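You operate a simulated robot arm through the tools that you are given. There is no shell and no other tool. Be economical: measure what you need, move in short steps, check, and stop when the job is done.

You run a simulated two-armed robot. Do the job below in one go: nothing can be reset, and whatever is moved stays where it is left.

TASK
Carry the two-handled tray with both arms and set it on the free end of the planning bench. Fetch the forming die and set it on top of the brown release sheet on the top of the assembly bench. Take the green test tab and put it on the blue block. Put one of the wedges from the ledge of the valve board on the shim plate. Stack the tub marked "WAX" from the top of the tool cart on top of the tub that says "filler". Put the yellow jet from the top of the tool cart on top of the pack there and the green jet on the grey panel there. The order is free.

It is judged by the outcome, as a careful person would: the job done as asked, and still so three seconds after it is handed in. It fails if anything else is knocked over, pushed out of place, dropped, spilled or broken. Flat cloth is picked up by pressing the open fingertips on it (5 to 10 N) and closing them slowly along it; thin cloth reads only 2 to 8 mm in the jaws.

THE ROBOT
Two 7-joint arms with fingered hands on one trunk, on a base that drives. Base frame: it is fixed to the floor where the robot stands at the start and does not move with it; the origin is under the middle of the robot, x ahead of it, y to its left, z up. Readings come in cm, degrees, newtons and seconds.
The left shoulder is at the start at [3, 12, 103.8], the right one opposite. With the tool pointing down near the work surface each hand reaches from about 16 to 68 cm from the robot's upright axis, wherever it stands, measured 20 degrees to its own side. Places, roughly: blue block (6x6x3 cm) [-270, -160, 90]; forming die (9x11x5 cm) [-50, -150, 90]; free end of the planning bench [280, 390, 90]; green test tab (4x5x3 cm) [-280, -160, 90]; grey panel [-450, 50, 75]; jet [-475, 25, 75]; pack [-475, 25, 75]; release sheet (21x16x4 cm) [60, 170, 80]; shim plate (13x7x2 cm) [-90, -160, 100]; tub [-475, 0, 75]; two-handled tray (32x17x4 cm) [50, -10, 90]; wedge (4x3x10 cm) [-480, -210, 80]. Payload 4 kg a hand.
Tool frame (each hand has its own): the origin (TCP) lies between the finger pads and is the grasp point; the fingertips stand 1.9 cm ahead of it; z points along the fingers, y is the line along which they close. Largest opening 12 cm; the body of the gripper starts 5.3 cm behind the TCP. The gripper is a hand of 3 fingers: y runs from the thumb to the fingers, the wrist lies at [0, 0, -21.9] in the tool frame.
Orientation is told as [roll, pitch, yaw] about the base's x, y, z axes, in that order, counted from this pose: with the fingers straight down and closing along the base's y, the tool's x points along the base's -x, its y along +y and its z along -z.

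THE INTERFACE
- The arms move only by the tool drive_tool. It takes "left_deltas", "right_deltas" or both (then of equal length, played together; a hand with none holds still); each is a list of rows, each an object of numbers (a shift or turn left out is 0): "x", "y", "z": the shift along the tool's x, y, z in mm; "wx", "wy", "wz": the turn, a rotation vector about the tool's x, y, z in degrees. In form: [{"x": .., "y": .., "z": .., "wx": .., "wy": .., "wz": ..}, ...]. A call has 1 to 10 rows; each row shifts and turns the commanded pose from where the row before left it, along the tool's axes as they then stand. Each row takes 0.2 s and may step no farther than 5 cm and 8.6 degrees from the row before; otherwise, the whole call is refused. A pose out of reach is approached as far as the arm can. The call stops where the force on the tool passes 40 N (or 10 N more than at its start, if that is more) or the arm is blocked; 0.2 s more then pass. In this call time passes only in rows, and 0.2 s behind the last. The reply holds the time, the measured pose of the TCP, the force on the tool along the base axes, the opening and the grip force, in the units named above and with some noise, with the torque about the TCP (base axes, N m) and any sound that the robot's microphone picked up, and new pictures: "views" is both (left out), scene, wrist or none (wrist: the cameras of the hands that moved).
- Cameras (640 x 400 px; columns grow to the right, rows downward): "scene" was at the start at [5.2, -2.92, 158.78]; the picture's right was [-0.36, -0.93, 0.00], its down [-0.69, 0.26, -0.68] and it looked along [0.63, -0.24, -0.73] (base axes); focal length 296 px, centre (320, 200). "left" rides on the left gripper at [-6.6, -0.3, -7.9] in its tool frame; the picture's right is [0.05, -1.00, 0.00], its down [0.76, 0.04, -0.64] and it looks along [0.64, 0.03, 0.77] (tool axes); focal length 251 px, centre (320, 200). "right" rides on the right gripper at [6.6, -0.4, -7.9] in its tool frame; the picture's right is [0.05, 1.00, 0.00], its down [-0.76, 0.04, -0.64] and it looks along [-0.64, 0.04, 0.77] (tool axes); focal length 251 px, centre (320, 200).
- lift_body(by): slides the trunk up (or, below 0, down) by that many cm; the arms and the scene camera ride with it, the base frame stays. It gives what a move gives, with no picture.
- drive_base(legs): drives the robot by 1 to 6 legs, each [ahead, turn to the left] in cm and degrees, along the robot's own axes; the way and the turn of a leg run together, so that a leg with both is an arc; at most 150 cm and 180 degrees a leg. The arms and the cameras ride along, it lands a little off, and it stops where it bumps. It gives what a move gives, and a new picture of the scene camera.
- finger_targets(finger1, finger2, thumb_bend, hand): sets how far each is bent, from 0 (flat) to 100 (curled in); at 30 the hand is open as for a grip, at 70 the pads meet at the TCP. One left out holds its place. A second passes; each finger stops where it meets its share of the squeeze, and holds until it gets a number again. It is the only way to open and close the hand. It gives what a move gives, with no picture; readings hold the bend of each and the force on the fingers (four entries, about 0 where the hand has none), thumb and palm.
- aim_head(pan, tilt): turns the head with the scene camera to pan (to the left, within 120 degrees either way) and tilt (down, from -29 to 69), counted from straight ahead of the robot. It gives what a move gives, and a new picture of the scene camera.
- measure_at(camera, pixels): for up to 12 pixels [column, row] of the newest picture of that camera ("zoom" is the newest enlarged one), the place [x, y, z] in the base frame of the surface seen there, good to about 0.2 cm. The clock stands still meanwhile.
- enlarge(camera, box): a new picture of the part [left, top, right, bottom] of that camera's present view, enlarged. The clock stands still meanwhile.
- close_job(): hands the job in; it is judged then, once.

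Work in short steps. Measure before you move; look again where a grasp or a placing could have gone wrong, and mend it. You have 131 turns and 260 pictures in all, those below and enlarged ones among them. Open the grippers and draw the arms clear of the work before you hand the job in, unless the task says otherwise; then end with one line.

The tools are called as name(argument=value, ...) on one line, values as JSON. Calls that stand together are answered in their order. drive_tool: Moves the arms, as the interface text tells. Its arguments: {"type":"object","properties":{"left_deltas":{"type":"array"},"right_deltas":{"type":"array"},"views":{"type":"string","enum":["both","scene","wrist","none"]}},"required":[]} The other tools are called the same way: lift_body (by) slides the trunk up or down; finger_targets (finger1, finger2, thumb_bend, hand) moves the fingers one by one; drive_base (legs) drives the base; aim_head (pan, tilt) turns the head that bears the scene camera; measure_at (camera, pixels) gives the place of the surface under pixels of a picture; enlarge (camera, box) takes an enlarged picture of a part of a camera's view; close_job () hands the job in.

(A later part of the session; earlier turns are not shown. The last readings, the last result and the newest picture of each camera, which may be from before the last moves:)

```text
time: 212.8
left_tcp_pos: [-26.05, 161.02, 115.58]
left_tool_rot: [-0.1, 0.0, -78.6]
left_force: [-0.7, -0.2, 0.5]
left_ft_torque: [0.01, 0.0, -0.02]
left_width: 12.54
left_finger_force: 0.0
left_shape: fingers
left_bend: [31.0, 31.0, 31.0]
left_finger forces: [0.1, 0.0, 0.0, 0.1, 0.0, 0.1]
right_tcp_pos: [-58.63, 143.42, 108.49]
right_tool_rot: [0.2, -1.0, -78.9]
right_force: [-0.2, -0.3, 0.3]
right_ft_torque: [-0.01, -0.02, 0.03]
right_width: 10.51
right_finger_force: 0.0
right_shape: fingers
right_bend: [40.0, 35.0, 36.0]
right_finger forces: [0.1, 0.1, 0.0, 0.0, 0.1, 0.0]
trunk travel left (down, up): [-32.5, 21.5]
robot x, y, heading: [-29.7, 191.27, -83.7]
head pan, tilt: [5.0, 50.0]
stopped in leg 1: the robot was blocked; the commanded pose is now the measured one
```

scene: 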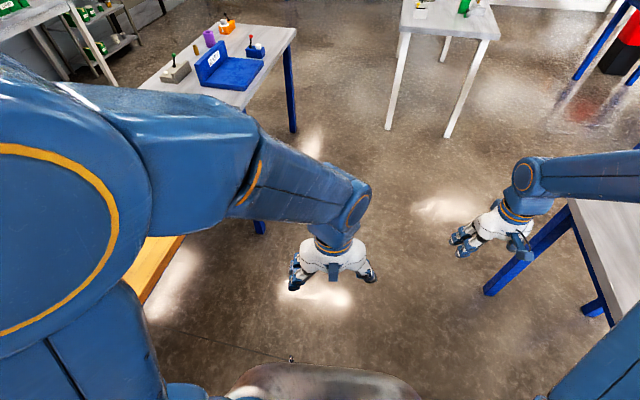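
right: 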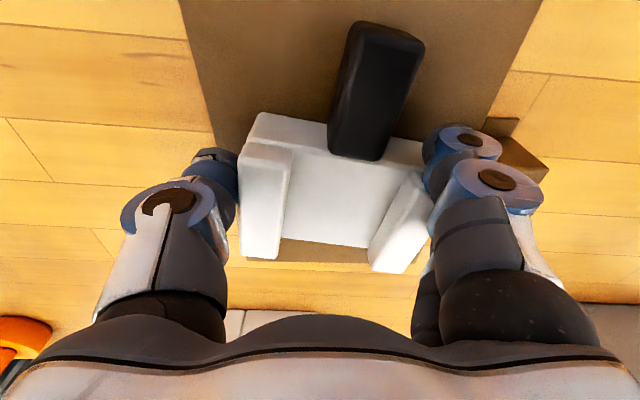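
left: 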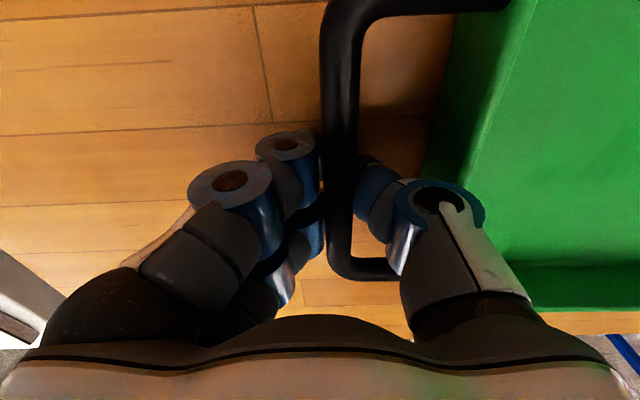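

I go down the aisle to y≈25 and turn west.

drive_base(legs=[[20, -10], [142, 0], [0, -38]])

drive_base(legs=[[0, -38]])

aim_head(pan=0, tilt=25)

```text
time: 222.9
left_tcp_pos: [-55.93, 3.7, 115.65]
left_tool_rot: [-0.3, 0.1, -125.0]
left_force: [0.6, 0.3, 0.3]
left_ft_torque: [-0.02, 0.01, 0.0]
left_width: 12.51
left_finger_force: 0.2
left_shape: fingers
left_bend: [31.0, 31.0, 31.0]
left_finger forces: [0.0, 0.0, 0.1, 0.0, 0.0, 0.0]
right_tcp_pos: [-91.12, 14.98, 108.64]
right_tool_rot: [0.1, -1.0, -125.2]
right_force: [0.6, -0.1, -0.5]
right_ft_torque: [0.0, -0.01, -0.01]
right_width: 10.53
right_finger_force: 0.1
right_shape: fingers
right_bend: [40.0, 35.0, 36.0]
right_finger forces: [0.0, 0.0, 0.1, 0.0, 0.0, 0.1]
trunk travel left (down, up): [-32.5, 21.5]
robot x, y, heading: [-34.38, 24.98, -130.2]
head pan, tilt: [5.0, 50.0]
```

scene: 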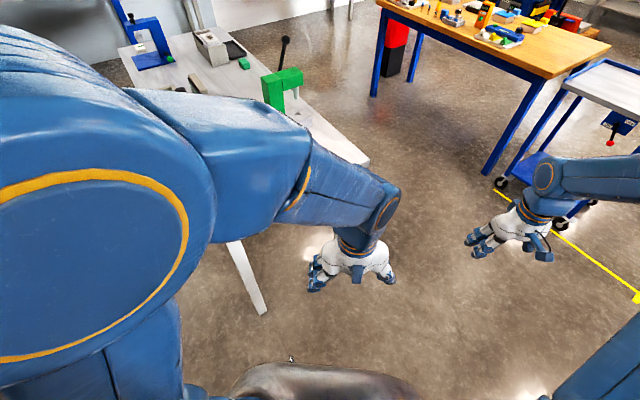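

```text
time: 225.1
left_tcp_pos: [-64.83, 21.42, 115.68]
left_tool_rot: [-0.3, 0.2, -163.0]
left_force: [0.3, 0.6, 0.2]
left_ft_torque: [0.04, -0.03, -0.01]
left_width: 12.5
left_finger_force: 0.0
left_shape: fingers
left_bend: [31.0, 31.0, 31.0]
left_finger forces: [0.0, 0.0, 0.1, 0.0, 0.0, 0.0]
right_tcp_pos: [-85.51, 52.06, 108.6]
right_tool_rot: [0.2, -1.1, -163.3]
right_force: [-0.3, 0.5, 0.1]
right_ft_torque: [-0.01, 0.04, 0.02]
right_width: 10.51
right_finger_force: 0.1
right_shape: fingers
right_bend: [40.0, 35.0, 36.0]
right_finger forces: [0.0, 0.1, 0.1, 0.0, 0.0, 0.0]
trunk travel left (down, up): [-32.5, 21.5]
robot x, y, heading: [-33.77, 20.72, -168.0]
head pan, tilt: [5.0, 50.0]
```

scene: 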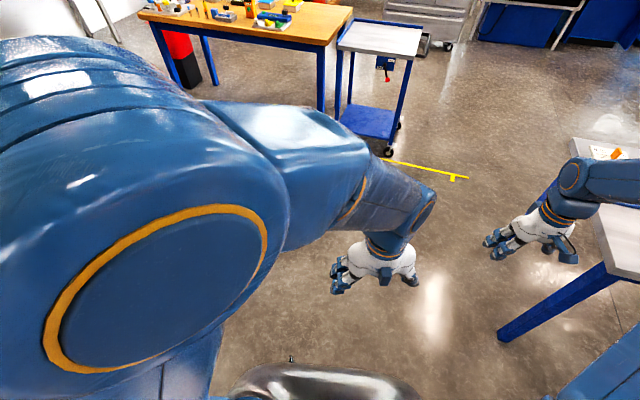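

```text
time: 226.0
left_tcp_pos: [-64.73, 21.36, 115.72]
left_tool_rot: [-0.3, 0.1, -163.0]
left_force: [-0.2, -0.6, -0.5]
left_ft_torque: [0.06, 0.01, 0.03]
left_width: 12.53
left_finger_force: 0.0
left_shape: fingers
left_bend: [31.0, 31.0, 31.0]
left_finger forces: [0.0, 0.1, 0.0, 0.1, 0.1, 0.0]
right_tcp_pos: [-85.39, 51.81, 108.57]
right_tool_rot: [0.0, -1.0, -163.2]
right_force: [-0.5, 0.4, 0.4]
right_ft_torque: [0.04, 0.0, 0.01]
right_width: 10.51
right_finger_force: 0.1
right_shape: fingers
right_bend: [40.0, 35.0, 36.0]
right_finger forces: [0.0, 0.0, 0.0, 0.0, 0.0, 0.0]
trunk travel left (down, up): [-32.5, 21.5]
robot x, y, heading: [-33.35, 21.13, -168.1]
head pan, tilt: [0.0, 25.0]
```

scene: 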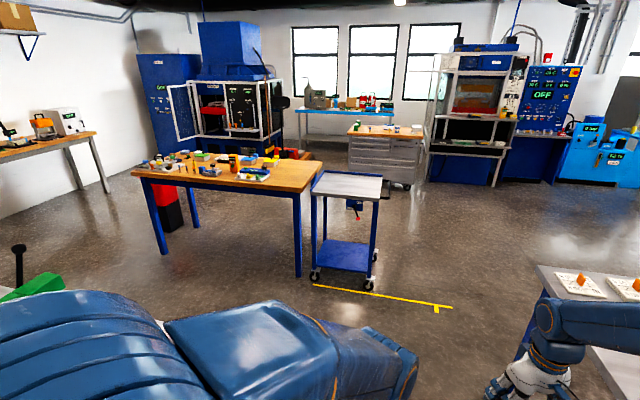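

I see the wooden work table, blue cart, the grey tool cart (390,140) and the board at (235,110). I measure and zoom.

measure_at(camera="scene", pixels=[[132, 170], [298, 190], [322, 165], [220, 152], [350, 270], [385, 132], [350, 130], [425, 133], [410, 185], [298, 275], [240, 125], [440, 306]])

enlarge(camera="scene", box=[125, 70, 445, 270])

```text
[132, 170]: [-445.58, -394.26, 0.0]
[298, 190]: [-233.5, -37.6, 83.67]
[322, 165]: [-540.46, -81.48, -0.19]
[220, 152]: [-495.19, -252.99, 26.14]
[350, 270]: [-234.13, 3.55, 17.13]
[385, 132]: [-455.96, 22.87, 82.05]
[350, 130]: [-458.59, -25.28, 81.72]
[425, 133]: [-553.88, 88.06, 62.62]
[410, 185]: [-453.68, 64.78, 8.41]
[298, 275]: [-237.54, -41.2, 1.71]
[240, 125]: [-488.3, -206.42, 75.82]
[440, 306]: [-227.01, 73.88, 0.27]
```

```text
2.00 times, centred on (285, 170) of scene
```

zoom: 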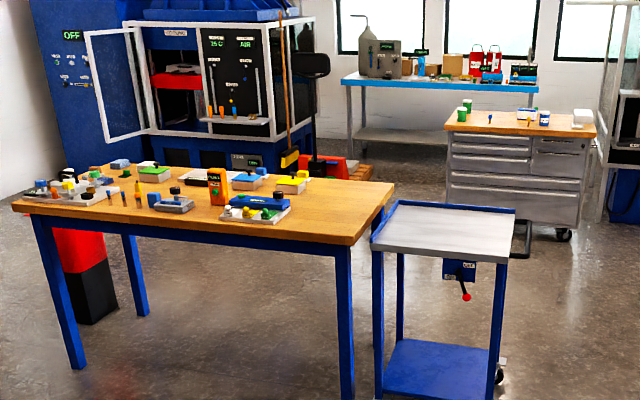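

Table, blue cart and tool cart (top z≈82, front x≈−455) located. I drive around the blue cart toward the tool cart.

drive_base(legs=[[0, -27], [100, 0], [75, 0], [0, 14], [90, 0]])

```text
time: 241.3
left_tcp_pos: [-322.03, 75.91, 115.63]
left_tool_rot: [-0.4, 0.2, -175.8]
left_force: [-0.6, 0.1, 0.3]
left_ft_torque: [-0.01, 0.05, -0.01]
left_width: 12.53
left_finger_force: 0.1
left_shape: fingers
left_bend: [31.0, 31.0, 31.0]
left_finger forces: [0.0, 0.0, 0.0, 0.0, 0.0, 0.0]
right_tcp_pos: [-335.63, 110.23, 108.61]
right_tool_rot: [0.0, -1.0, -175.9]
right_force: [-0.4, 0.5, 0.1]
right_ft_torque: [-0.01, 0.0, 0.02]
right_width: 10.5
right_finger_force: 0.1
right_shape: fingers
right_bend: [40.0, 35.0, 36.0]
right_finger forces: [0.0, 0.1, 0.0, 0.0, 0.0, 0.0]
trunk travel left (down, up): [-32.5, 21.5]
robot x, y, heading: [-292.28, 68.36, 179.1]
head pan, tilt: [0.0, 25.0]
```

scene: 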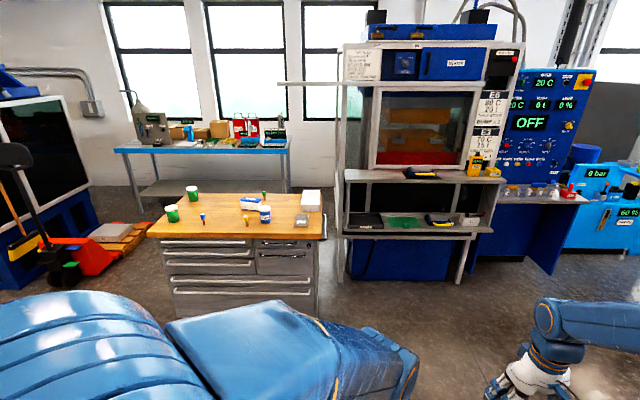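

The tool cart top is visible; I zoom and measure it.

enlarge(camera="scene", box=[140, 175, 332, 255])

measure_at(camera="scene", pixels=[[150, 235], [320, 238], [190, 190], [171, 212], [192, 192], [265, 213], [245, 215], [250, 203], [301, 220], [311, 200], [203, 217], [264, 195]])

```text
3.33 times, centred on (236, 215) of scene
```

zoom: 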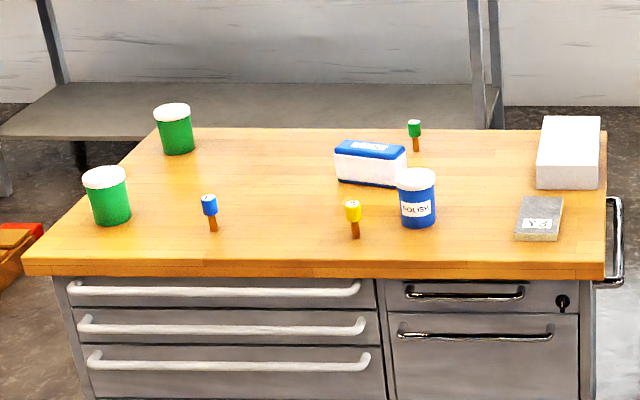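

```text
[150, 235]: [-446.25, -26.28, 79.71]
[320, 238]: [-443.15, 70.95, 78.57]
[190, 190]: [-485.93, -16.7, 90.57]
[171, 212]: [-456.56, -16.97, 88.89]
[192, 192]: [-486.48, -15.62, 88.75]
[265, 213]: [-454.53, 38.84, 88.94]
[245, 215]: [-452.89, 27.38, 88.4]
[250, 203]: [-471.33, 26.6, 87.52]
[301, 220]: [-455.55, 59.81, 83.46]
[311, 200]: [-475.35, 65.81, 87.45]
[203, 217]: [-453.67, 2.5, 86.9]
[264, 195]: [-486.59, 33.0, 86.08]
```

Green tubs at (−457,−17) and (−487,−16), yellow jet (−453,27), green jet (−487,33), pack (−471,27), grey panel (−455,60). I drive up to the cart.

drive_base(legs=[[0, 21], [118, 0], [0, -20]])

aim_head(pan=15, tilt=48)

```text
time: 249.6
left_tcp_pos: [-434.4, 34.58, 115.57]
left_tool_rot: [-0.3, 0.1, -174.7]
left_force: [-0.2, -0.2, 0.6]
left_ft_torque: [0.0, 0.02, -0.04]
left_width: 12.54
left_finger_force: 0.1
left_shape: fingers
left_bend: [31.0, 31.0, 31.0]
left_finger forces: [0.0, 0.1, 0.0, 0.1, 0.0, 0.0]
right_tcp_pos: [-448.36, 68.78, 108.7]
right_tool_rot: [0.0, -1.0, -174.9]
right_force: [0.4, 0.3, -0.1]
right_ft_torque: [0.03, -0.02, 0.01]
right_width: 10.53
right_finger_force: 0.0
right_shape: fingers
right_bend: [40.0, 35.0, 36.0]
right_finger forces: [0.0, 0.0, 0.0, 0.0, 0.0, 0.1]
trunk travel left (down, up): [-32.5, 21.5]
robot x, y, heading: [-404.28, 25.75, 180.2]
head pan, tilt: [0.0, 25.0]
```

scene: 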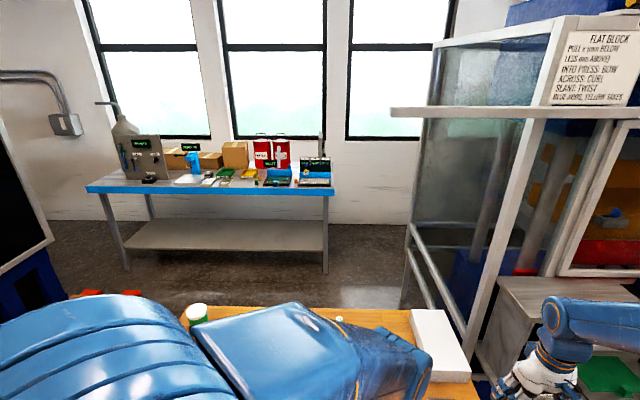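

```text
time: 250.5
left_tcp_pos: [-434.57, 34.59, 115.74]
left_tool_rot: [-0.3, 0.2, -174.6]
left_force: [0.1, 0.0, 0.3]
left_ft_torque: [0.02, 0.03, 0.0]
left_width: 12.55
left_finger_force: 0.0
left_shape: fingers
left_bend: [31.0, 31.0, 31.0]
left_finger forces: [0.1, 0.0, 0.1, 0.0, 0.1, 0.1]
right_tcp_pos: [-448.49, 68.64, 108.66]
right_tool_rot: [0.1, -1.0, -174.9]
right_force: [0.3, -0.6, -0.3]
right_ft_torque: [0.01, -0.03, -0.04]
right_width: 10.52
right_finger_force: 0.0
right_shape: fingers
right_bend: [40.0, 35.0, 36.0]
right_finger forces: [0.0, 0.0, 0.0, 0.0, 0.0, 0.1]
trunk travel left (down, up): [-32.5, 21.5]
robot x, y, heading: [-404.39, 25.85, 180.1]
head pan, tilt: [15.0, 48.0]
```

scene: 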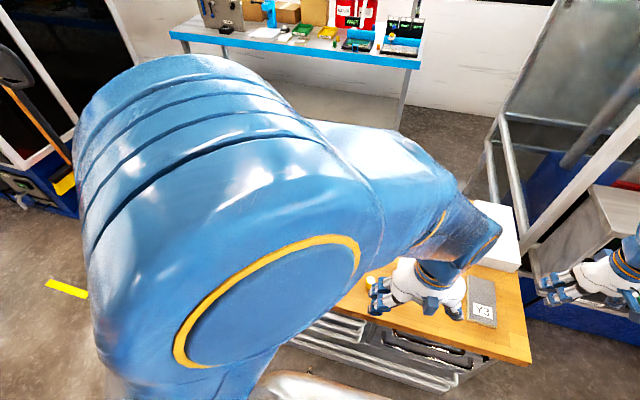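

The left arm hides the cart; I swing it out to the left.

drive_tool(left_deltas=[{"y": 45}, {"y": 45}, {"y": 45}, {"y": 45}, {"y": 45}, {"y": 45}, {"y": 45}, {"y": 45}], views="scene")

enlarge(camera="scene", box=[200, 160, 520, 360])

```text
time: 252.3
left_tcp_pos: [-431.18, -1.39, 115.47]
left_tool_rot: [-0.3, 0.1, -174.7]
left_force: [0.3, -0.2, 0.8]
left_ft_torque: [0.01, 0.0, -0.02]
left_width: 12.55
left_finger_force: 0.1
left_shape: fingers
left_bend: [31.0, 31.0, 31.0]
left_finger forces: [0.0, 0.0, 0.0, 0.1, 0.0, 0.1]
right_tcp_pos: [-448.54, 68.72, 108.75]
right_tool_rot: [0.1, -1.0, -174.9]
right_force: [0.7, -0.3, -0.1]
right_ft_torque: [0.04, -0.03, 0.0]
right_width: 10.54
right_finger_force: 0.0
right_shape: fingers
right_bend: [40.0, 35.0, 36.0]
right_finger forces: [0.0, 0.1, 0.1, 0.1, 0.1, 0.0]
trunk travel left (down, up): [-32.5, 21.5]
robot x, y, heading: [-404.37, 25.92, 179.9]
head pan, tilt: [15.0, 48.0]
```

scene: 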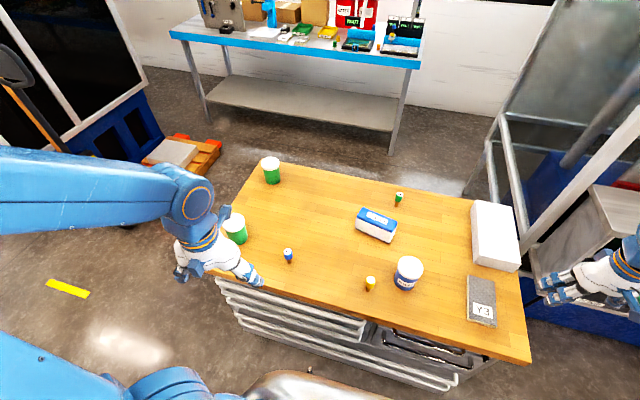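

```text
2.00 times, centred on (360, 260) of scene
```

zoom: 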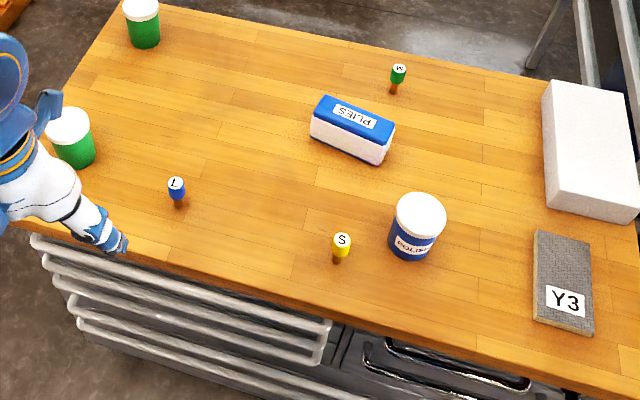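

Items clear. I zoom closely to measure yellow jet, pack, green jet and panel.

enlarge(camera="scene", box=[344, 180, 504, 330])

enlarge(camera="left", box=[0, 0, 640, 400])

measure_at(camera="scene", pixels=[[371, 280], [369, 288], [399, 195], [397, 204], [377, 217], [360, 226], [391, 239], [395, 224], [468, 276], [494, 284], [481, 300], [495, 325]])

```text
2.67 times, centred on (424, 255) of scene
```

zoom: 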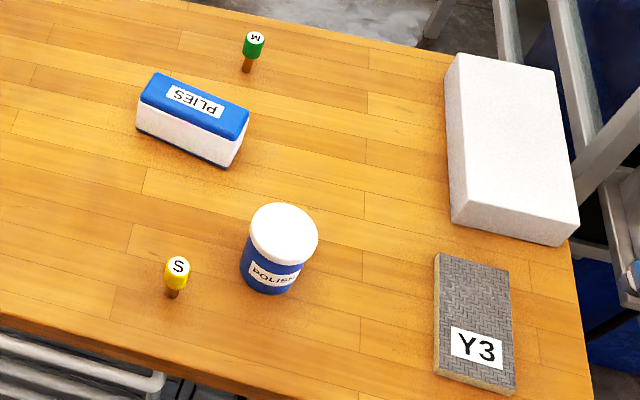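

```text
1.00 times, centred on (320, 200) of left (not enlarged: the box is as wide or as high as the picture)
```

zoom: 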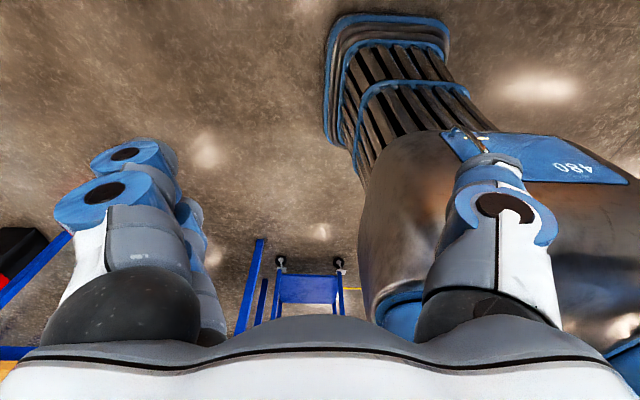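

```text
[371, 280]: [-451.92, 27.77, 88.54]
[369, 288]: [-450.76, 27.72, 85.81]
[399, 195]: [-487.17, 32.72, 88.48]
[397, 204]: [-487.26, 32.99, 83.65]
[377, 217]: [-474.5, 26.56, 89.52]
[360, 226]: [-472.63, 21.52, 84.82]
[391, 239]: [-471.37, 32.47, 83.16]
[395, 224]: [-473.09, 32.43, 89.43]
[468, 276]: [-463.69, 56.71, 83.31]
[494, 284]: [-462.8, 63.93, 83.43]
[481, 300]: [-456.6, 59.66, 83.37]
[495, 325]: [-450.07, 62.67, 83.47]
```

The yellow jet stands at (−452.2, 27.7), head z 85.5–88.8, cart top z≈82. I narrow the right hand and bring it above the jet.

finger_targets(hand="right", finger1=55, finger2=55, thumb_bend=55)

drive_tool(right_deltas=[{"y": 40, "x": -8}, {"y": 40, "x": -8}, {"y": 40, "x": -8}, {"y": 40, "x": -8}, {"y": 40, "x": -8}, {"y": 41, "x": -8}, {"y": 41, "x": -8}, {"y": 41, "x": -8}, {"y": 41, "x": -9}, {"y": 41}], views="none")

drive_tool(right_deltas=[{"z": 40}, {"z": 40}, {"z": 40}])

```text
time: 253.3
left_tcp_pos: [-431.18, -1.23, 115.57]
left_tool_rot: [-0.3, 0.2, -174.7]
left_force: [-1.2, -0.1, 0.4]
left_ft_torque: [-0.01, 0.02, 0.0]
left_width: 12.54
left_finger_force: 0.0
left_shape: fingers
left_bend: [31.0, 31.0, 31.0]
left_finger forces: [0.0, 0.1, 0.1, 0.1, 0.0, 0.1]
right_tcp_pos: [-448.48, 68.71, 108.67]
right_tool_rot: [-0.1, -1.0, -175.0]
right_force: [0.0, -0.1, 0.1]
right_ft_torque: [0.0, -0.02, -0.03]
right_width: 5.35
right_finger_force: 0.0
right_shape: fingers
right_bend: [55.0, 55.0, 55.0]
right_finger forces: [0.1, 0.1, 0.0, 0.0, 0.0, 0.1]
trunk travel left (down, up): [-32.5, 21.5]
robot x, y, heading: [-404.75, 26.03, 179.9]
head pan, tilt: [15.0, 48.0]
```

```text
time: 255.5
left_tcp_pos: [-431.17, -1.46, 115.52]
left_tool_rot: [-0.2, 0.2, -174.7]
left_force: [-0.5, 0.2, 0.2]
left_ft_torque: [-0.03, -0.02, 0.01]
left_width: 12.55
left_finger_force: 0.1
left_shape: fingers
left_bend: [31.0, 31.0, 31.0]
left_finger forces: [0.0, 0.0, 0.1, 0.1, 0.0, 0.0]
right_tcp_pos: [-452.25, 27.43, 108.8]
right_tool_rot: [0.1, -1.0, -174.9]
right_force: [-0.9, 0.0, 0.1]
right_ft_torque: [0.03, 0.01, -0.01]
right_width: 5.36
right_finger_force: 0.0
right_shape: fingers
right_bend: [55.0, 55.0, 55.0]
right_finger forces: [0.0, 0.1, 0.1, 0.0, 0.0, 0.0]
trunk travel left (down, up): [-32.5, 21.5]
robot x, y, heading: [-404.35, 25.89, 180.1]
head pan, tilt: [15.0, 48.0]
```

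```text
time: 256.3
left_tcp_pos: [-431.27, -1.27, 115.62]
left_tool_rot: [-0.3, 0.2, -174.7]
left_force: [-0.6, 0.6, 0.2]
left_ft_torque: [0.01, -0.03, 0.02]
left_width: 12.56
left_finger_force: 0.1
left_shape: fingers
left_bend: [31.0, 31.0, 31.0]
left_finger forces: [0.0, 0.1, 0.1, 0.1, 0.1, 0.0]
right_tcp_pos: [-452.23, 27.64, 96.9]
right_tool_rot: [0.1, -1.0, -174.9]
right_force: [-0.3, -0.6, 0.4]
right_ft_torque: [0.02, 0.01, 0.01]
right_width: 5.37
right_finger_force: 0.1
right_shape: fingers
right_bend: [55.0, 55.0, 55.0]
right_finger forces: [0.0, 0.1, 0.1, 0.0, 0.0, 0.0]
trunk travel left (down, up): [-32.5, 21.5]
robot x, y, heading: [-404.13, 25.93, 179.8]
head pan, tilt: [15.0, 48.0]
```

scene: 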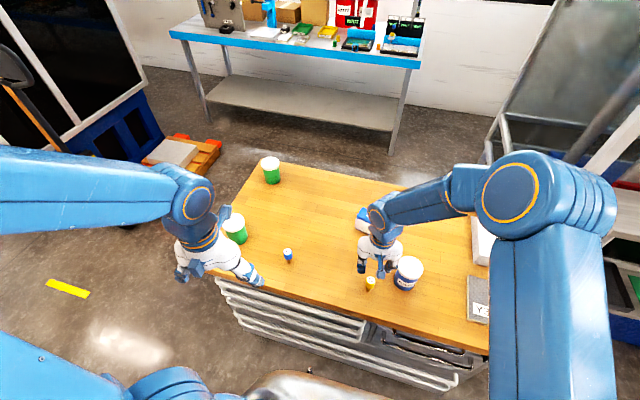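
right: 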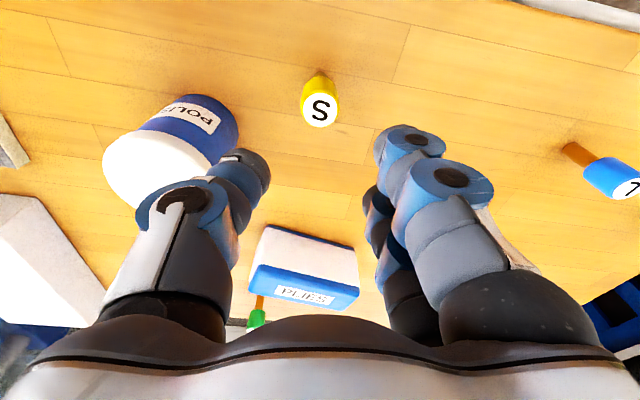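

Jet is centred between the fingers. I descend to z≈86.8 and close.

drive_tool(right_deltas=[{"z": 35}, {"z": 30}, {"z": 20}, {"z": 15}], views="wrist")

finger_targets(hand="right", finger1=70, finger2=70, thumb_bend=70)

```text
time: 257.3
left_tcp_pos: [-431.09, -1.3, 115.57]
left_tool_rot: [-0.3, 0.1, -174.8]
left_force: [-0.1, -0.2, 0.0]
left_ft_torque: [-0.02, 0.0, -0.02]
left_width: 12.55
left_finger_force: 0.1
left_shape: fingers
left_bend: [31.0, 31.0, 31.0]
left_finger forces: [0.0, 0.0, 0.0, 0.0, 0.0, 0.1]
right_tcp_pos: [-452.48, 27.49, 86.79]
right_tool_rot: [0.1, -1.0, -174.9]
right_force: [0.2, -0.1, 0.2]
right_ft_torque: [0.0, 0.03, -0.02]
right_width: 5.32
right_finger_force: 0.0
right_shape: fingers
right_bend: [55.0, 55.0, 55.0]
right_finger forces: [0.1, 0.0, 0.0, 0.1, 0.1, 0.0]
trunk travel left (down, up): [-32.5, 21.5]
robot x, y, heading: [-404.24, 25.91, 179.8]
head pan, tilt: [15.0, 48.0]
```

right: 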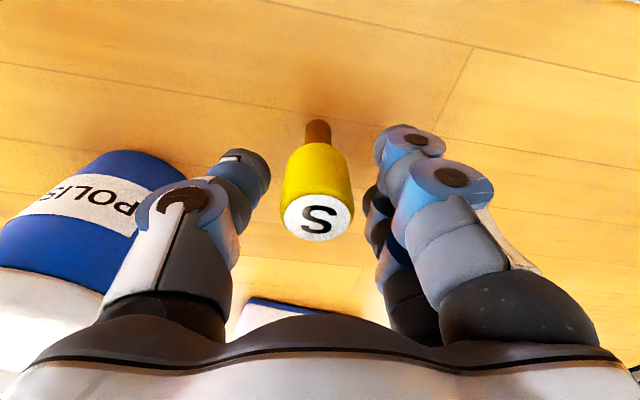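

```text
time: 258.3
left_tcp_pos: [-431.25, -1.27, 115.71]
left_tool_rot: [-0.3, 0.1, -174.8]
left_force: [1.4, -0.1, 0.8]
left_ft_torque: [0.01, -0.01, 0.02]
left_width: 12.56
left_finger_force: 0.0
left_shape: fingers
left_bend: [31.0, 31.0, 31.0]
left_finger forces: [0.0, 0.0, 0.1, 0.0, 0.2, 0.0]
right_tcp_pos: [-452.55, 27.54, 86.86]
right_tool_rot: [0.1, -1.0, -174.9]
right_force: [-0.1, -0.4, 0.5]
right_ft_torque: [0.0, -0.01, 0.0]
right_width: 2.72
right_finger_force: 9.8
right_shape: fingers
right_bend: [65.0, 71.0, 64.0]
right_finger forces: [8.7, 0.1, 0.0, 0.0, 9.0, 0.0]
trunk travel left (down, up): [-32.5, 21.5]
robot x, y, heading: [-404.32, 25.54, 179.9]
head pan, tilt: [15.0, 48.0]
```

Gripped between finger 1 and thumb. I lift and check that it hangs upright.

drive_tool(right_deltas=[{"z": -15}, {"z": -40}, {"z": -50}], views="both")

```text
time: 259.1
left_tcp_pos: [-431.13, -1.34, 115.67]
left_tool_rot: [-0.2, 0.2, -174.6]
left_force: [-0.3, -0.1, -0.5]
left_ft_torque: [0.04, 0.03, 0.02]
left_width: 12.54
left_finger_force: 0.0
left_shape: fingers
left_bend: [31.0, 31.0, 31.0]
left_finger forces: [0.0, 0.1, 0.1, 0.0, 0.1, 0.1]
right_tcp_pos: [-452.29, 27.7, 97.46]
right_tool_rot: [0.1, -1.1, -174.9]
right_force: [-0.3, 0.9, -0.4]
right_ft_torque: [0.04, -0.02, -0.03]
right_width: 2.75
right_finger_force: 8.6
right_shape: fingers
right_bend: [65.0, 71.0, 65.0]
right_finger forces: [8.7, 0.0, 0.0, 0.0, 8.9, 0.1]
trunk travel left (down, up): [-32.5, 21.5]
robot x, y, heading: [-404.31, 26.02, 180.1]
head pan, tilt: [15.0, 48.0]
```

scene: 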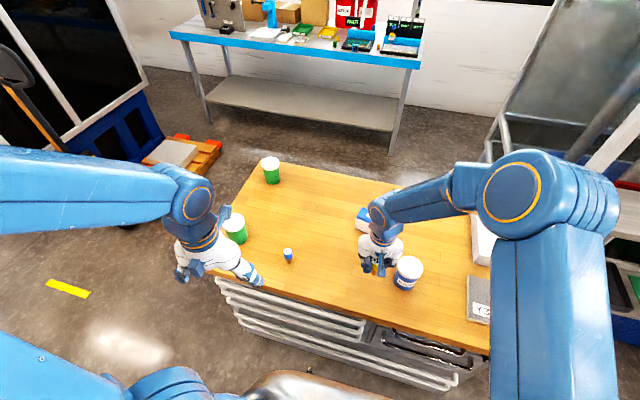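
right: 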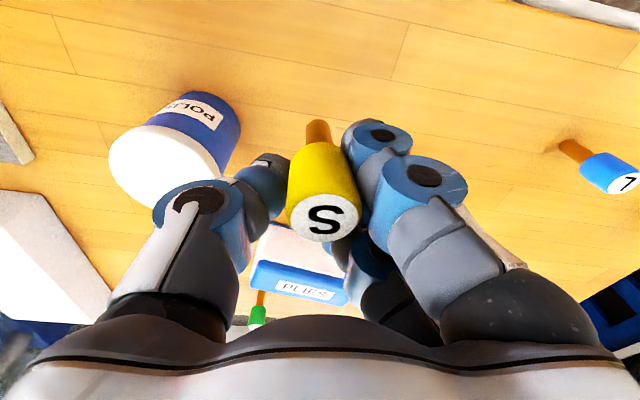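

The jet is upright. The pack is ~70 cm ahead, at the reach limit, so I check how far the base front is from the cart by measuring it in the picture.

aim_head(pan=0, tilt=69)

measure_at(camera="scene", pixels=[[320, 300], [320, 250], [280, 300], [320, 330], [320, 220], [250, 300], [300, 200], [350, 200], [390, 300], [320, 280]])

```text
time: 259.9
left_tcp_pos: [-431.24, -1.33, 115.73]
left_tool_rot: [-0.4, 0.2, -174.6]
left_force: [-0.1, -0.3, -0.3]
left_ft_torque: [0.03, 0.02, -0.02]
left_width: 12.55
left_finger_force: 0.1
left_shape: fingers
left_bend: [31.0, 31.0, 31.0]
left_finger forces: [0.1, 0.0, 0.1, 0.1, 0.0, 0.1]
right_tcp_pos: [-452.27, 27.76, 97.38]
right_tool_rot: [0.1, -1.1, -174.8]
right_force: [0.9, -0.2, -0.6]
right_ft_torque: [0.0, -0.03, 0.03]
right_width: 2.71
right_finger_force: 8.9
right_shape: fingers
right_bend: [65.0, 71.0, 65.0]
right_finger forces: [8.7, 0.0, 0.1, 0.0, 8.9, 0.0]
trunk travel left (down, up): [-32.5, 21.5]
robot x, y, heading: [-404.39, 25.92, 180.0]
head pan, tilt: [0.0, 68.8]
```

scene: 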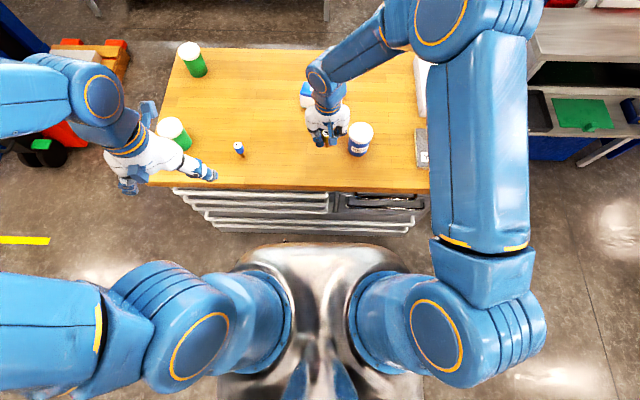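

```text
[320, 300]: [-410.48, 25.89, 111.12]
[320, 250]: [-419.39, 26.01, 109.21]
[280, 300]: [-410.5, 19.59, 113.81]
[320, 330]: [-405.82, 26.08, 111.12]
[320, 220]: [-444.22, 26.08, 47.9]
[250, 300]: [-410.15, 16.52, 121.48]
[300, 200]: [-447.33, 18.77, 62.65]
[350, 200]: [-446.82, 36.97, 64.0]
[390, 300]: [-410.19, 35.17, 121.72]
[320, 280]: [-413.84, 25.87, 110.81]
```

I measure the base's foot through the left wrist camera, which looks back at the robot.

measure_at(camera="left", pixels=[[390, 18], [400, 50], [340, 60], [440, 40], [420, 110], [345, 150], [480, 150], [560, 160]])

```text
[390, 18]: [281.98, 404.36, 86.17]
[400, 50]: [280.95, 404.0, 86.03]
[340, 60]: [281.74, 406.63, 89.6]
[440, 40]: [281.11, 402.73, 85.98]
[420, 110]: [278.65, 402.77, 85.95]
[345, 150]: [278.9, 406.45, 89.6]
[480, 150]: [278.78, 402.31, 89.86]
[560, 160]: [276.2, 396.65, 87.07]
```

That used an old picture; I take a fresh left-camera zoom and measure on it.

enlarge(camera="left", box=[240, 0, 640, 250])

measure_at(camera="zoom", pixels=[[240, 28], [250, 60], [180, 80], [320, 40], [290, 160], [190, 250], [400, 250], [480, 250], [160, 180], [240, 120]])

```text
1.60 times, centred on (440, 125) of left
```

zoom: 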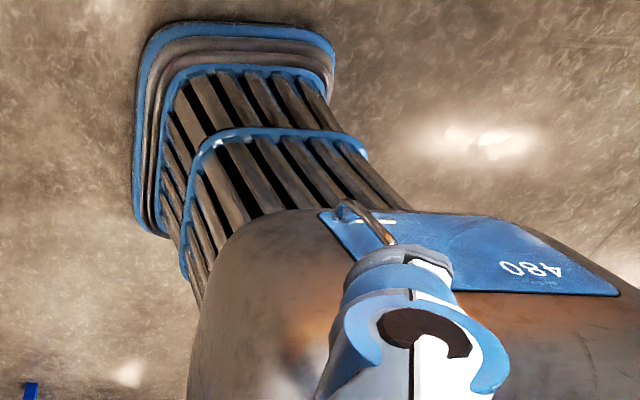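

```text
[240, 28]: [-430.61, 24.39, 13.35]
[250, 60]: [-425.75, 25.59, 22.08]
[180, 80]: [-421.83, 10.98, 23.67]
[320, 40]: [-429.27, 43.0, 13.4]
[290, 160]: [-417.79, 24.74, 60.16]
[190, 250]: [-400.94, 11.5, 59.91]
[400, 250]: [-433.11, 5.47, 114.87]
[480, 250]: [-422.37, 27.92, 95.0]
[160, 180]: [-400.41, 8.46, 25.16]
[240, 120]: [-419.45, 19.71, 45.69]
```

The base front is 26 cm ahead of the axis, so 9 cm of advance is safe. I raise the jet slightly, roll 8 cm forward.

drive_tool(right_deltas=[{"z": -20}], views="none")

drive_base(legs=[[8, 0]])

aim_head(pan=-8, tilt=55)

```text
time: 260.3
left_tcp_pos: [-431.22, -1.25, 115.62]
left_tool_rot: [-0.3, 0.2, -174.7]
left_force: [0.2, -0.2, -0.5]
left_ft_torque: [0.02, 0.02, 0.0]
left_width: 12.56
left_finger_force: 0.2
left_shape: fingers
left_bend: [31.0, 31.0, 31.0]
left_finger forces: [0.0, 0.1, 0.0, 0.0, 0.1, 0.0]
right_tcp_pos: [-452.37, 27.76, 99.34]
right_tool_rot: [0.1, -1.0, -174.7]
right_force: [0.4, -0.6, -0.5]
right_ft_torque: [0.01, 0.01, -0.03]
right_width: 2.72
right_finger_force: 8.7
right_shape: fingers
right_bend: [65.0, 71.0, 65.0]
right_finger forces: [8.7, 0.0, 0.1, 0.0, 9.0, 0.1]
trunk travel left (down, up): [-32.5, 21.5]
robot x, y, heading: [-404.11, 26.1, 179.9]
head pan, tilt: [0.0, 68.8]
```

```text
time: 261.4
left_tcp_pos: [-439.54, -1.3, 115.43]
left_tool_rot: [-0.2, 0.3, -174.7]
left_force: [-0.4, 0.1, -0.5]
left_ft_torque: [0.03, -0.04, -0.02]
left_width: 12.54
left_finger_force: 0.1
left_shape: fingers
left_bend: [31.0, 31.0, 31.0]
left_finger forces: [0.0, 0.1, 0.1, 0.0, 0.0, 0.0]
right_tcp_pos: [-460.8, 27.67, 99.34]
right_tool_rot: [0.1, -0.9, -174.9]
right_force: [-0.1, 0.4, -0.5]
right_ft_torque: [-0.01, -0.01, 0.02]
right_width: 2.72
right_finger_force: 8.6
right_shape: fingers
right_bend: [65.0, 71.0, 65.0]
right_finger forces: [8.7, 0.0, 0.0, 0.0, 8.9, 0.0]
trunk travel left (down, up): [-32.5, 21.5]
robot x, y, heading: [-412.67, 25.96, 180.2]
head pan, tilt: [0.0, 68.8]
```

scene: 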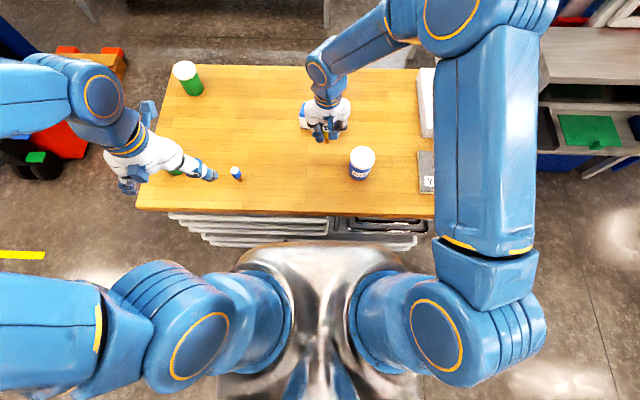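

```text
time: 262.1
left_tcp_pos: [-439.33, -1.23, 115.61]
left_tool_rot: [-0.3, 0.3, -174.7]
left_force: [0.7, 0.3, 0.6]
left_ft_torque: [0.0, 0.06, -0.01]
left_width: 12.56
left_finger_force: 0.0
left_shape: fingers
left_bend: [31.0, 31.0, 31.0]
left_finger forces: [0.0, 0.0, 0.0, 0.0, 0.1, 0.1]
right_tcp_pos: [-460.42, 27.73, 99.37]
right_tool_rot: [0.1, -1.1, -174.9]
right_force: [1.0, 0.4, -0.8]
right_ft_torque: [0.03, 0.01, -0.02]
right_width: 2.7
right_finger_force: 8.9
right_shape: fingers
right_bend: [65.0, 71.0, 65.0]
right_finger forces: [8.7, 0.0, 0.0, 0.0, 8.9, 0.0]
trunk travel left (down, up): [-32.5, 21.5]
robot x, y, heading: [-412.35, 25.9, 179.7]
head pan, tilt: [-8.0, 55.0]
```

scene: 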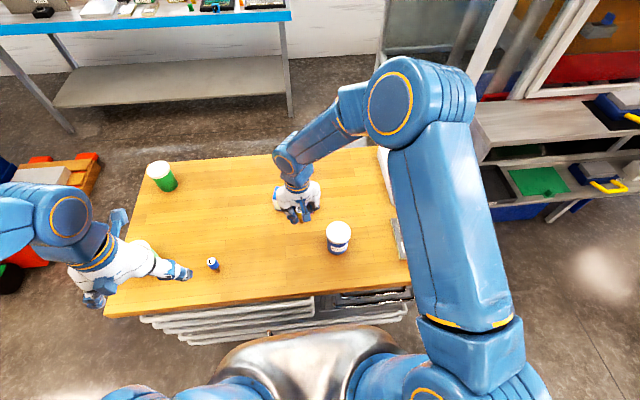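

Now I bring the jet over the pack and view from the wrist.

drive_tool(right_deltas=[{"x": -35}, {"x": -35}, {"x": -35}, {"x": -32, "y": -3}], views="wrist")

measure_at(camera="right", pixels=[[320, 100], [320, 50], [260, 150], [380, 150], [240, 100], [400, 100]])

```text
time: 263.1
left_tcp_pos: [-439.43, -1.23, 115.46]
left_tool_rot: [-0.3, 0.2, -174.7]
left_force: [0.5, 0.4, 0.1]
left_ft_torque: [0.01, -0.01, -0.02]
left_width: 12.55
left_finger_force: 0.0
left_shape: fingers
left_bend: [31.0, 31.0, 31.0]
left_finger forces: [0.1, 0.1, 0.1, 0.1, 0.1, 0.0]
right_tcp_pos: [-474.26, 26.86, 99.46]
right_tool_rot: [0.2, -1.0, -174.9]
right_force: [-1.4, -0.2, -1.2]
right_ft_torque: [-0.01, -0.02, 0.01]
right_width: 2.73
right_finger_force: 8.6
right_shape: fingers
right_bend: [65.0, 71.0, 65.0]
right_finger forces: [8.7, 0.1, 0.1, 0.0, 8.8, 0.0]
trunk travel left (down, up): [-32.5, 21.5]
robot x, y, heading: [-412.16, 26.17, 180.1]
head pan, tilt: [-8.0, 55.0]
```

right: 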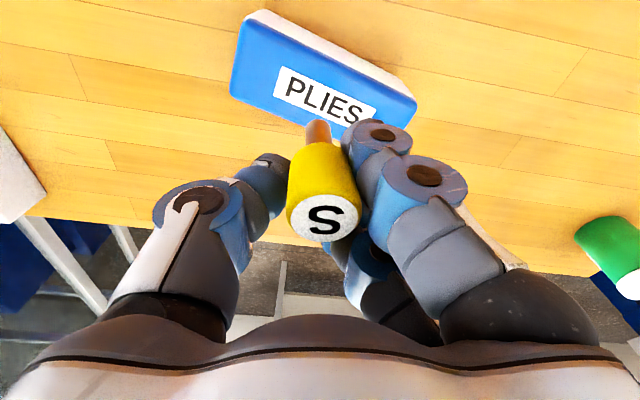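

```text
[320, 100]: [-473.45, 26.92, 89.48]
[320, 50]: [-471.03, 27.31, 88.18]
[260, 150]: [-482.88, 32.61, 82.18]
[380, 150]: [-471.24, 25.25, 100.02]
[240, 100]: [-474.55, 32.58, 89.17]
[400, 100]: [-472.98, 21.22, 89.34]
```

Pack top centre is near x −473.4; I shift 9 mm back and lower the jet onto it gently.

drive_tool(right_deltas=[{"x": 9}, {"z": 25}, {"z": 15}, {"z": 4}, {"z": 3}, {"z": 3}], views="wrist")

```text
time: 264.5
left_tcp_pos: [-439.37, -1.21, 115.74]
left_tool_rot: [-0.3, 0.2, -174.8]
left_force: [-0.9, 0.3, 0.0]
left_ft_torque: [0.01, 0.02, 0.01]
left_width: 12.55
left_finger_force: 0.0
left_shape: fingers
left_bend: [31.0, 31.0, 31.0]
left_finger forces: [0.0, 0.0, 0.0, 0.0, 0.0, 0.0]
right_tcp_pos: [-473.54, 26.81, 94.46]
right_tool_rot: [0.1, -0.9, -174.9]
right_force: [-0.4, 0.0, -0.2]
right_ft_torque: [-0.01, 0.02, -0.03]
right_width: 2.71
right_finger_force: 9.0
right_shape: fingers
right_bend: [65.0, 71.0, 65.0]
right_finger forces: [8.7, 0.0, 0.0, 0.0, 8.9, 0.1]
trunk travel left (down, up): [-32.5, 21.5]
robot x, y, heading: [-412.49, 25.89, 179.9]
head pan, tilt: [-8.0, 55.0]
```

right: 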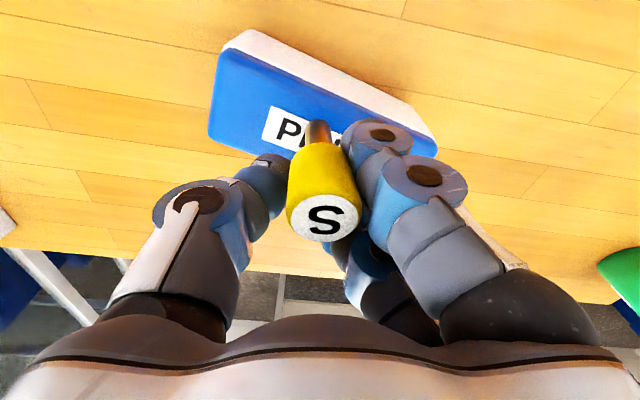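

Not yet in contact; I lower by 1.5 mm steps.

drive_tool(right_deltas=[{"z": 2}, {"z": 1.5}], views="none")

drive_tool(right_deltas=[{"z": 1.5}, {"z": 1}], views="wrist")

```text
time: 265.1
left_tcp_pos: [-439.49, -1.2, 115.56]
left_tool_rot: [-0.3, 0.1, -174.7]
left_force: [0.4, 0.0, -0.1]
left_ft_torque: [0.01, -0.01, 0.0]
left_width: 12.53
left_finger_force: 0.0
left_shape: fingers
left_bend: [31.0, 31.0, 31.0]
left_finger forces: [0.0, 0.0, 0.0, 0.1, 0.1, 0.0]
right_tcp_pos: [-473.46, 26.86, 94.21]
right_tool_rot: [0.1, -1.0, -174.8]
right_force: [0.2, -0.7, -0.7]
right_ft_torque: [0.0, -0.01, -0.01]
right_width: 2.69
right_finger_force: 8.7
right_shape: fingers
right_bend: [65.0, 71.0, 65.0]
right_finger forces: [8.8, 0.1, 0.1, 0.0, 8.9, 0.0]
trunk travel left (down, up): [-32.5, 21.5]
robot x, y, heading: [-412.42, 25.9, 179.7]
head pan, tilt: [-8.0, 55.0]
```

```text
time: 265.7
left_tcp_pos: [-439.35, -1.31, 115.54]
left_tool_rot: [-0.2, 0.1, -174.6]
left_force: [-0.1, -0.4, -0.1]
left_ft_torque: [0.0, -0.01, 0.02]
left_width: 12.56
left_finger_force: 0.1
left_shape: fingers
left_bend: [31.0, 31.0, 31.0]
left_finger forces: [0.0, 0.1, 0.0, 0.0, 0.1, 0.0]
right_tcp_pos: [-473.55, 26.76, 94.05]
right_tool_rot: [0.1, -1.1, -174.8]
right_force: [0.3, 0.8, 4.5]
right_ft_torque: [-0.05, -0.1, 0.02]
right_width: 2.71
right_finger_force: 9.8
right_shape: fingers
right_bend: [65.0, 71.0, 65.0]
right_finger forces: [9.7, 0.1, 0.0, 0.0, 9.3, 0.1]
trunk travel left (down, up): [-32.5, 21.5]
robot x, y, heading: [-412.79, 25.81, 180.0]
head pan, tilt: [-8.0, 55.0]
```

right: 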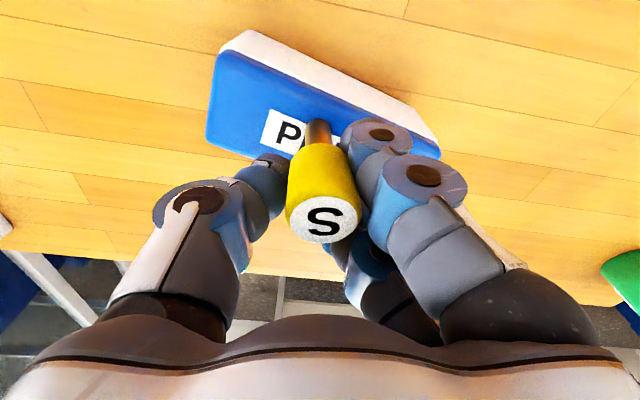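

Contact (4.5 N). I open gently and rise.

finger_targets(hand="right", finger1=58, finger2=58, thumb_bend=58)

drive_tool(right_deltas=[{"z": -15}, {"z": -30}, {"z": -40}], views="wrist")

```text
time: 266.7
left_tcp_pos: [-439.46, -1.24, 115.55]
left_tool_rot: [-0.3, 0.2, -174.7]
left_force: [-0.5, -0.1, 0.0]
left_ft_torque: [0.02, 0.01, -0.01]
left_width: 12.57
left_finger_force: 0.0
left_shape: fingers
left_bend: [31.0, 31.0, 31.0]
left_finger forces: [0.0, 0.1, 0.0, 0.1, 0.0, 0.0]
right_tcp_pos: [-473.46, 26.77, 93.98]
right_tool_rot: [0.2, -1.0, -174.9]
right_force: [-0.8, -0.1, 0.9]
right_ft_torque: [0.0, 0.0, 0.03]
right_width: 4.65
right_finger_force: 0.1
right_shape: fingers
right_bend: [57.0, 57.0, 57.0]
right_finger forces: [0.0, 0.1, 0.1, 0.1, 0.0, 0.0]
trunk travel left (down, up): [-32.5, 21.5]
robot x, y, heading: [-412.29, 25.83, 179.8]
head pan, tilt: [-8.0, 55.0]
```

```text
time: 267.5
left_tcp_pos: [-439.41, -1.24, 115.64]
left_tool_rot: [-0.2, 0.2, -174.8]
left_force: [0.6, -0.5, -1.1]
left_ft_torque: [0.02, -0.01, 0.01]
left_width: 12.55
left_finger_force: 0.1
left_shape: fingers
left_bend: [31.0, 31.0, 31.0]
left_finger forces: [0.0, 0.1, 0.0, 0.1, 0.0, 0.0]
right_tcp_pos: [-473.33, 26.84, 102.45]
right_tool_rot: [0.1, -1.0, -174.9]
right_force: [0.5, -0.9, -0.2]
right_ft_torque: [0.0, 0.01, -0.03]
right_width: 4.66
right_finger_force: 0.1
right_shape: fingers
right_bend: [57.0, 57.0, 57.0]
right_finger forces: [0.0, 0.1, 0.0, 0.0, 0.0, 0.1]
trunk travel left (down, up): [-32.5, 21.5]
robot x, y, heading: [-412.67, 26.21, 179.7]
head pan, tilt: [-8.0, 55.0]
```

right: 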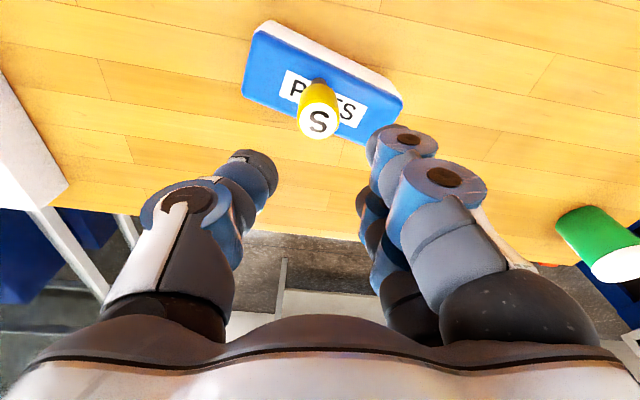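

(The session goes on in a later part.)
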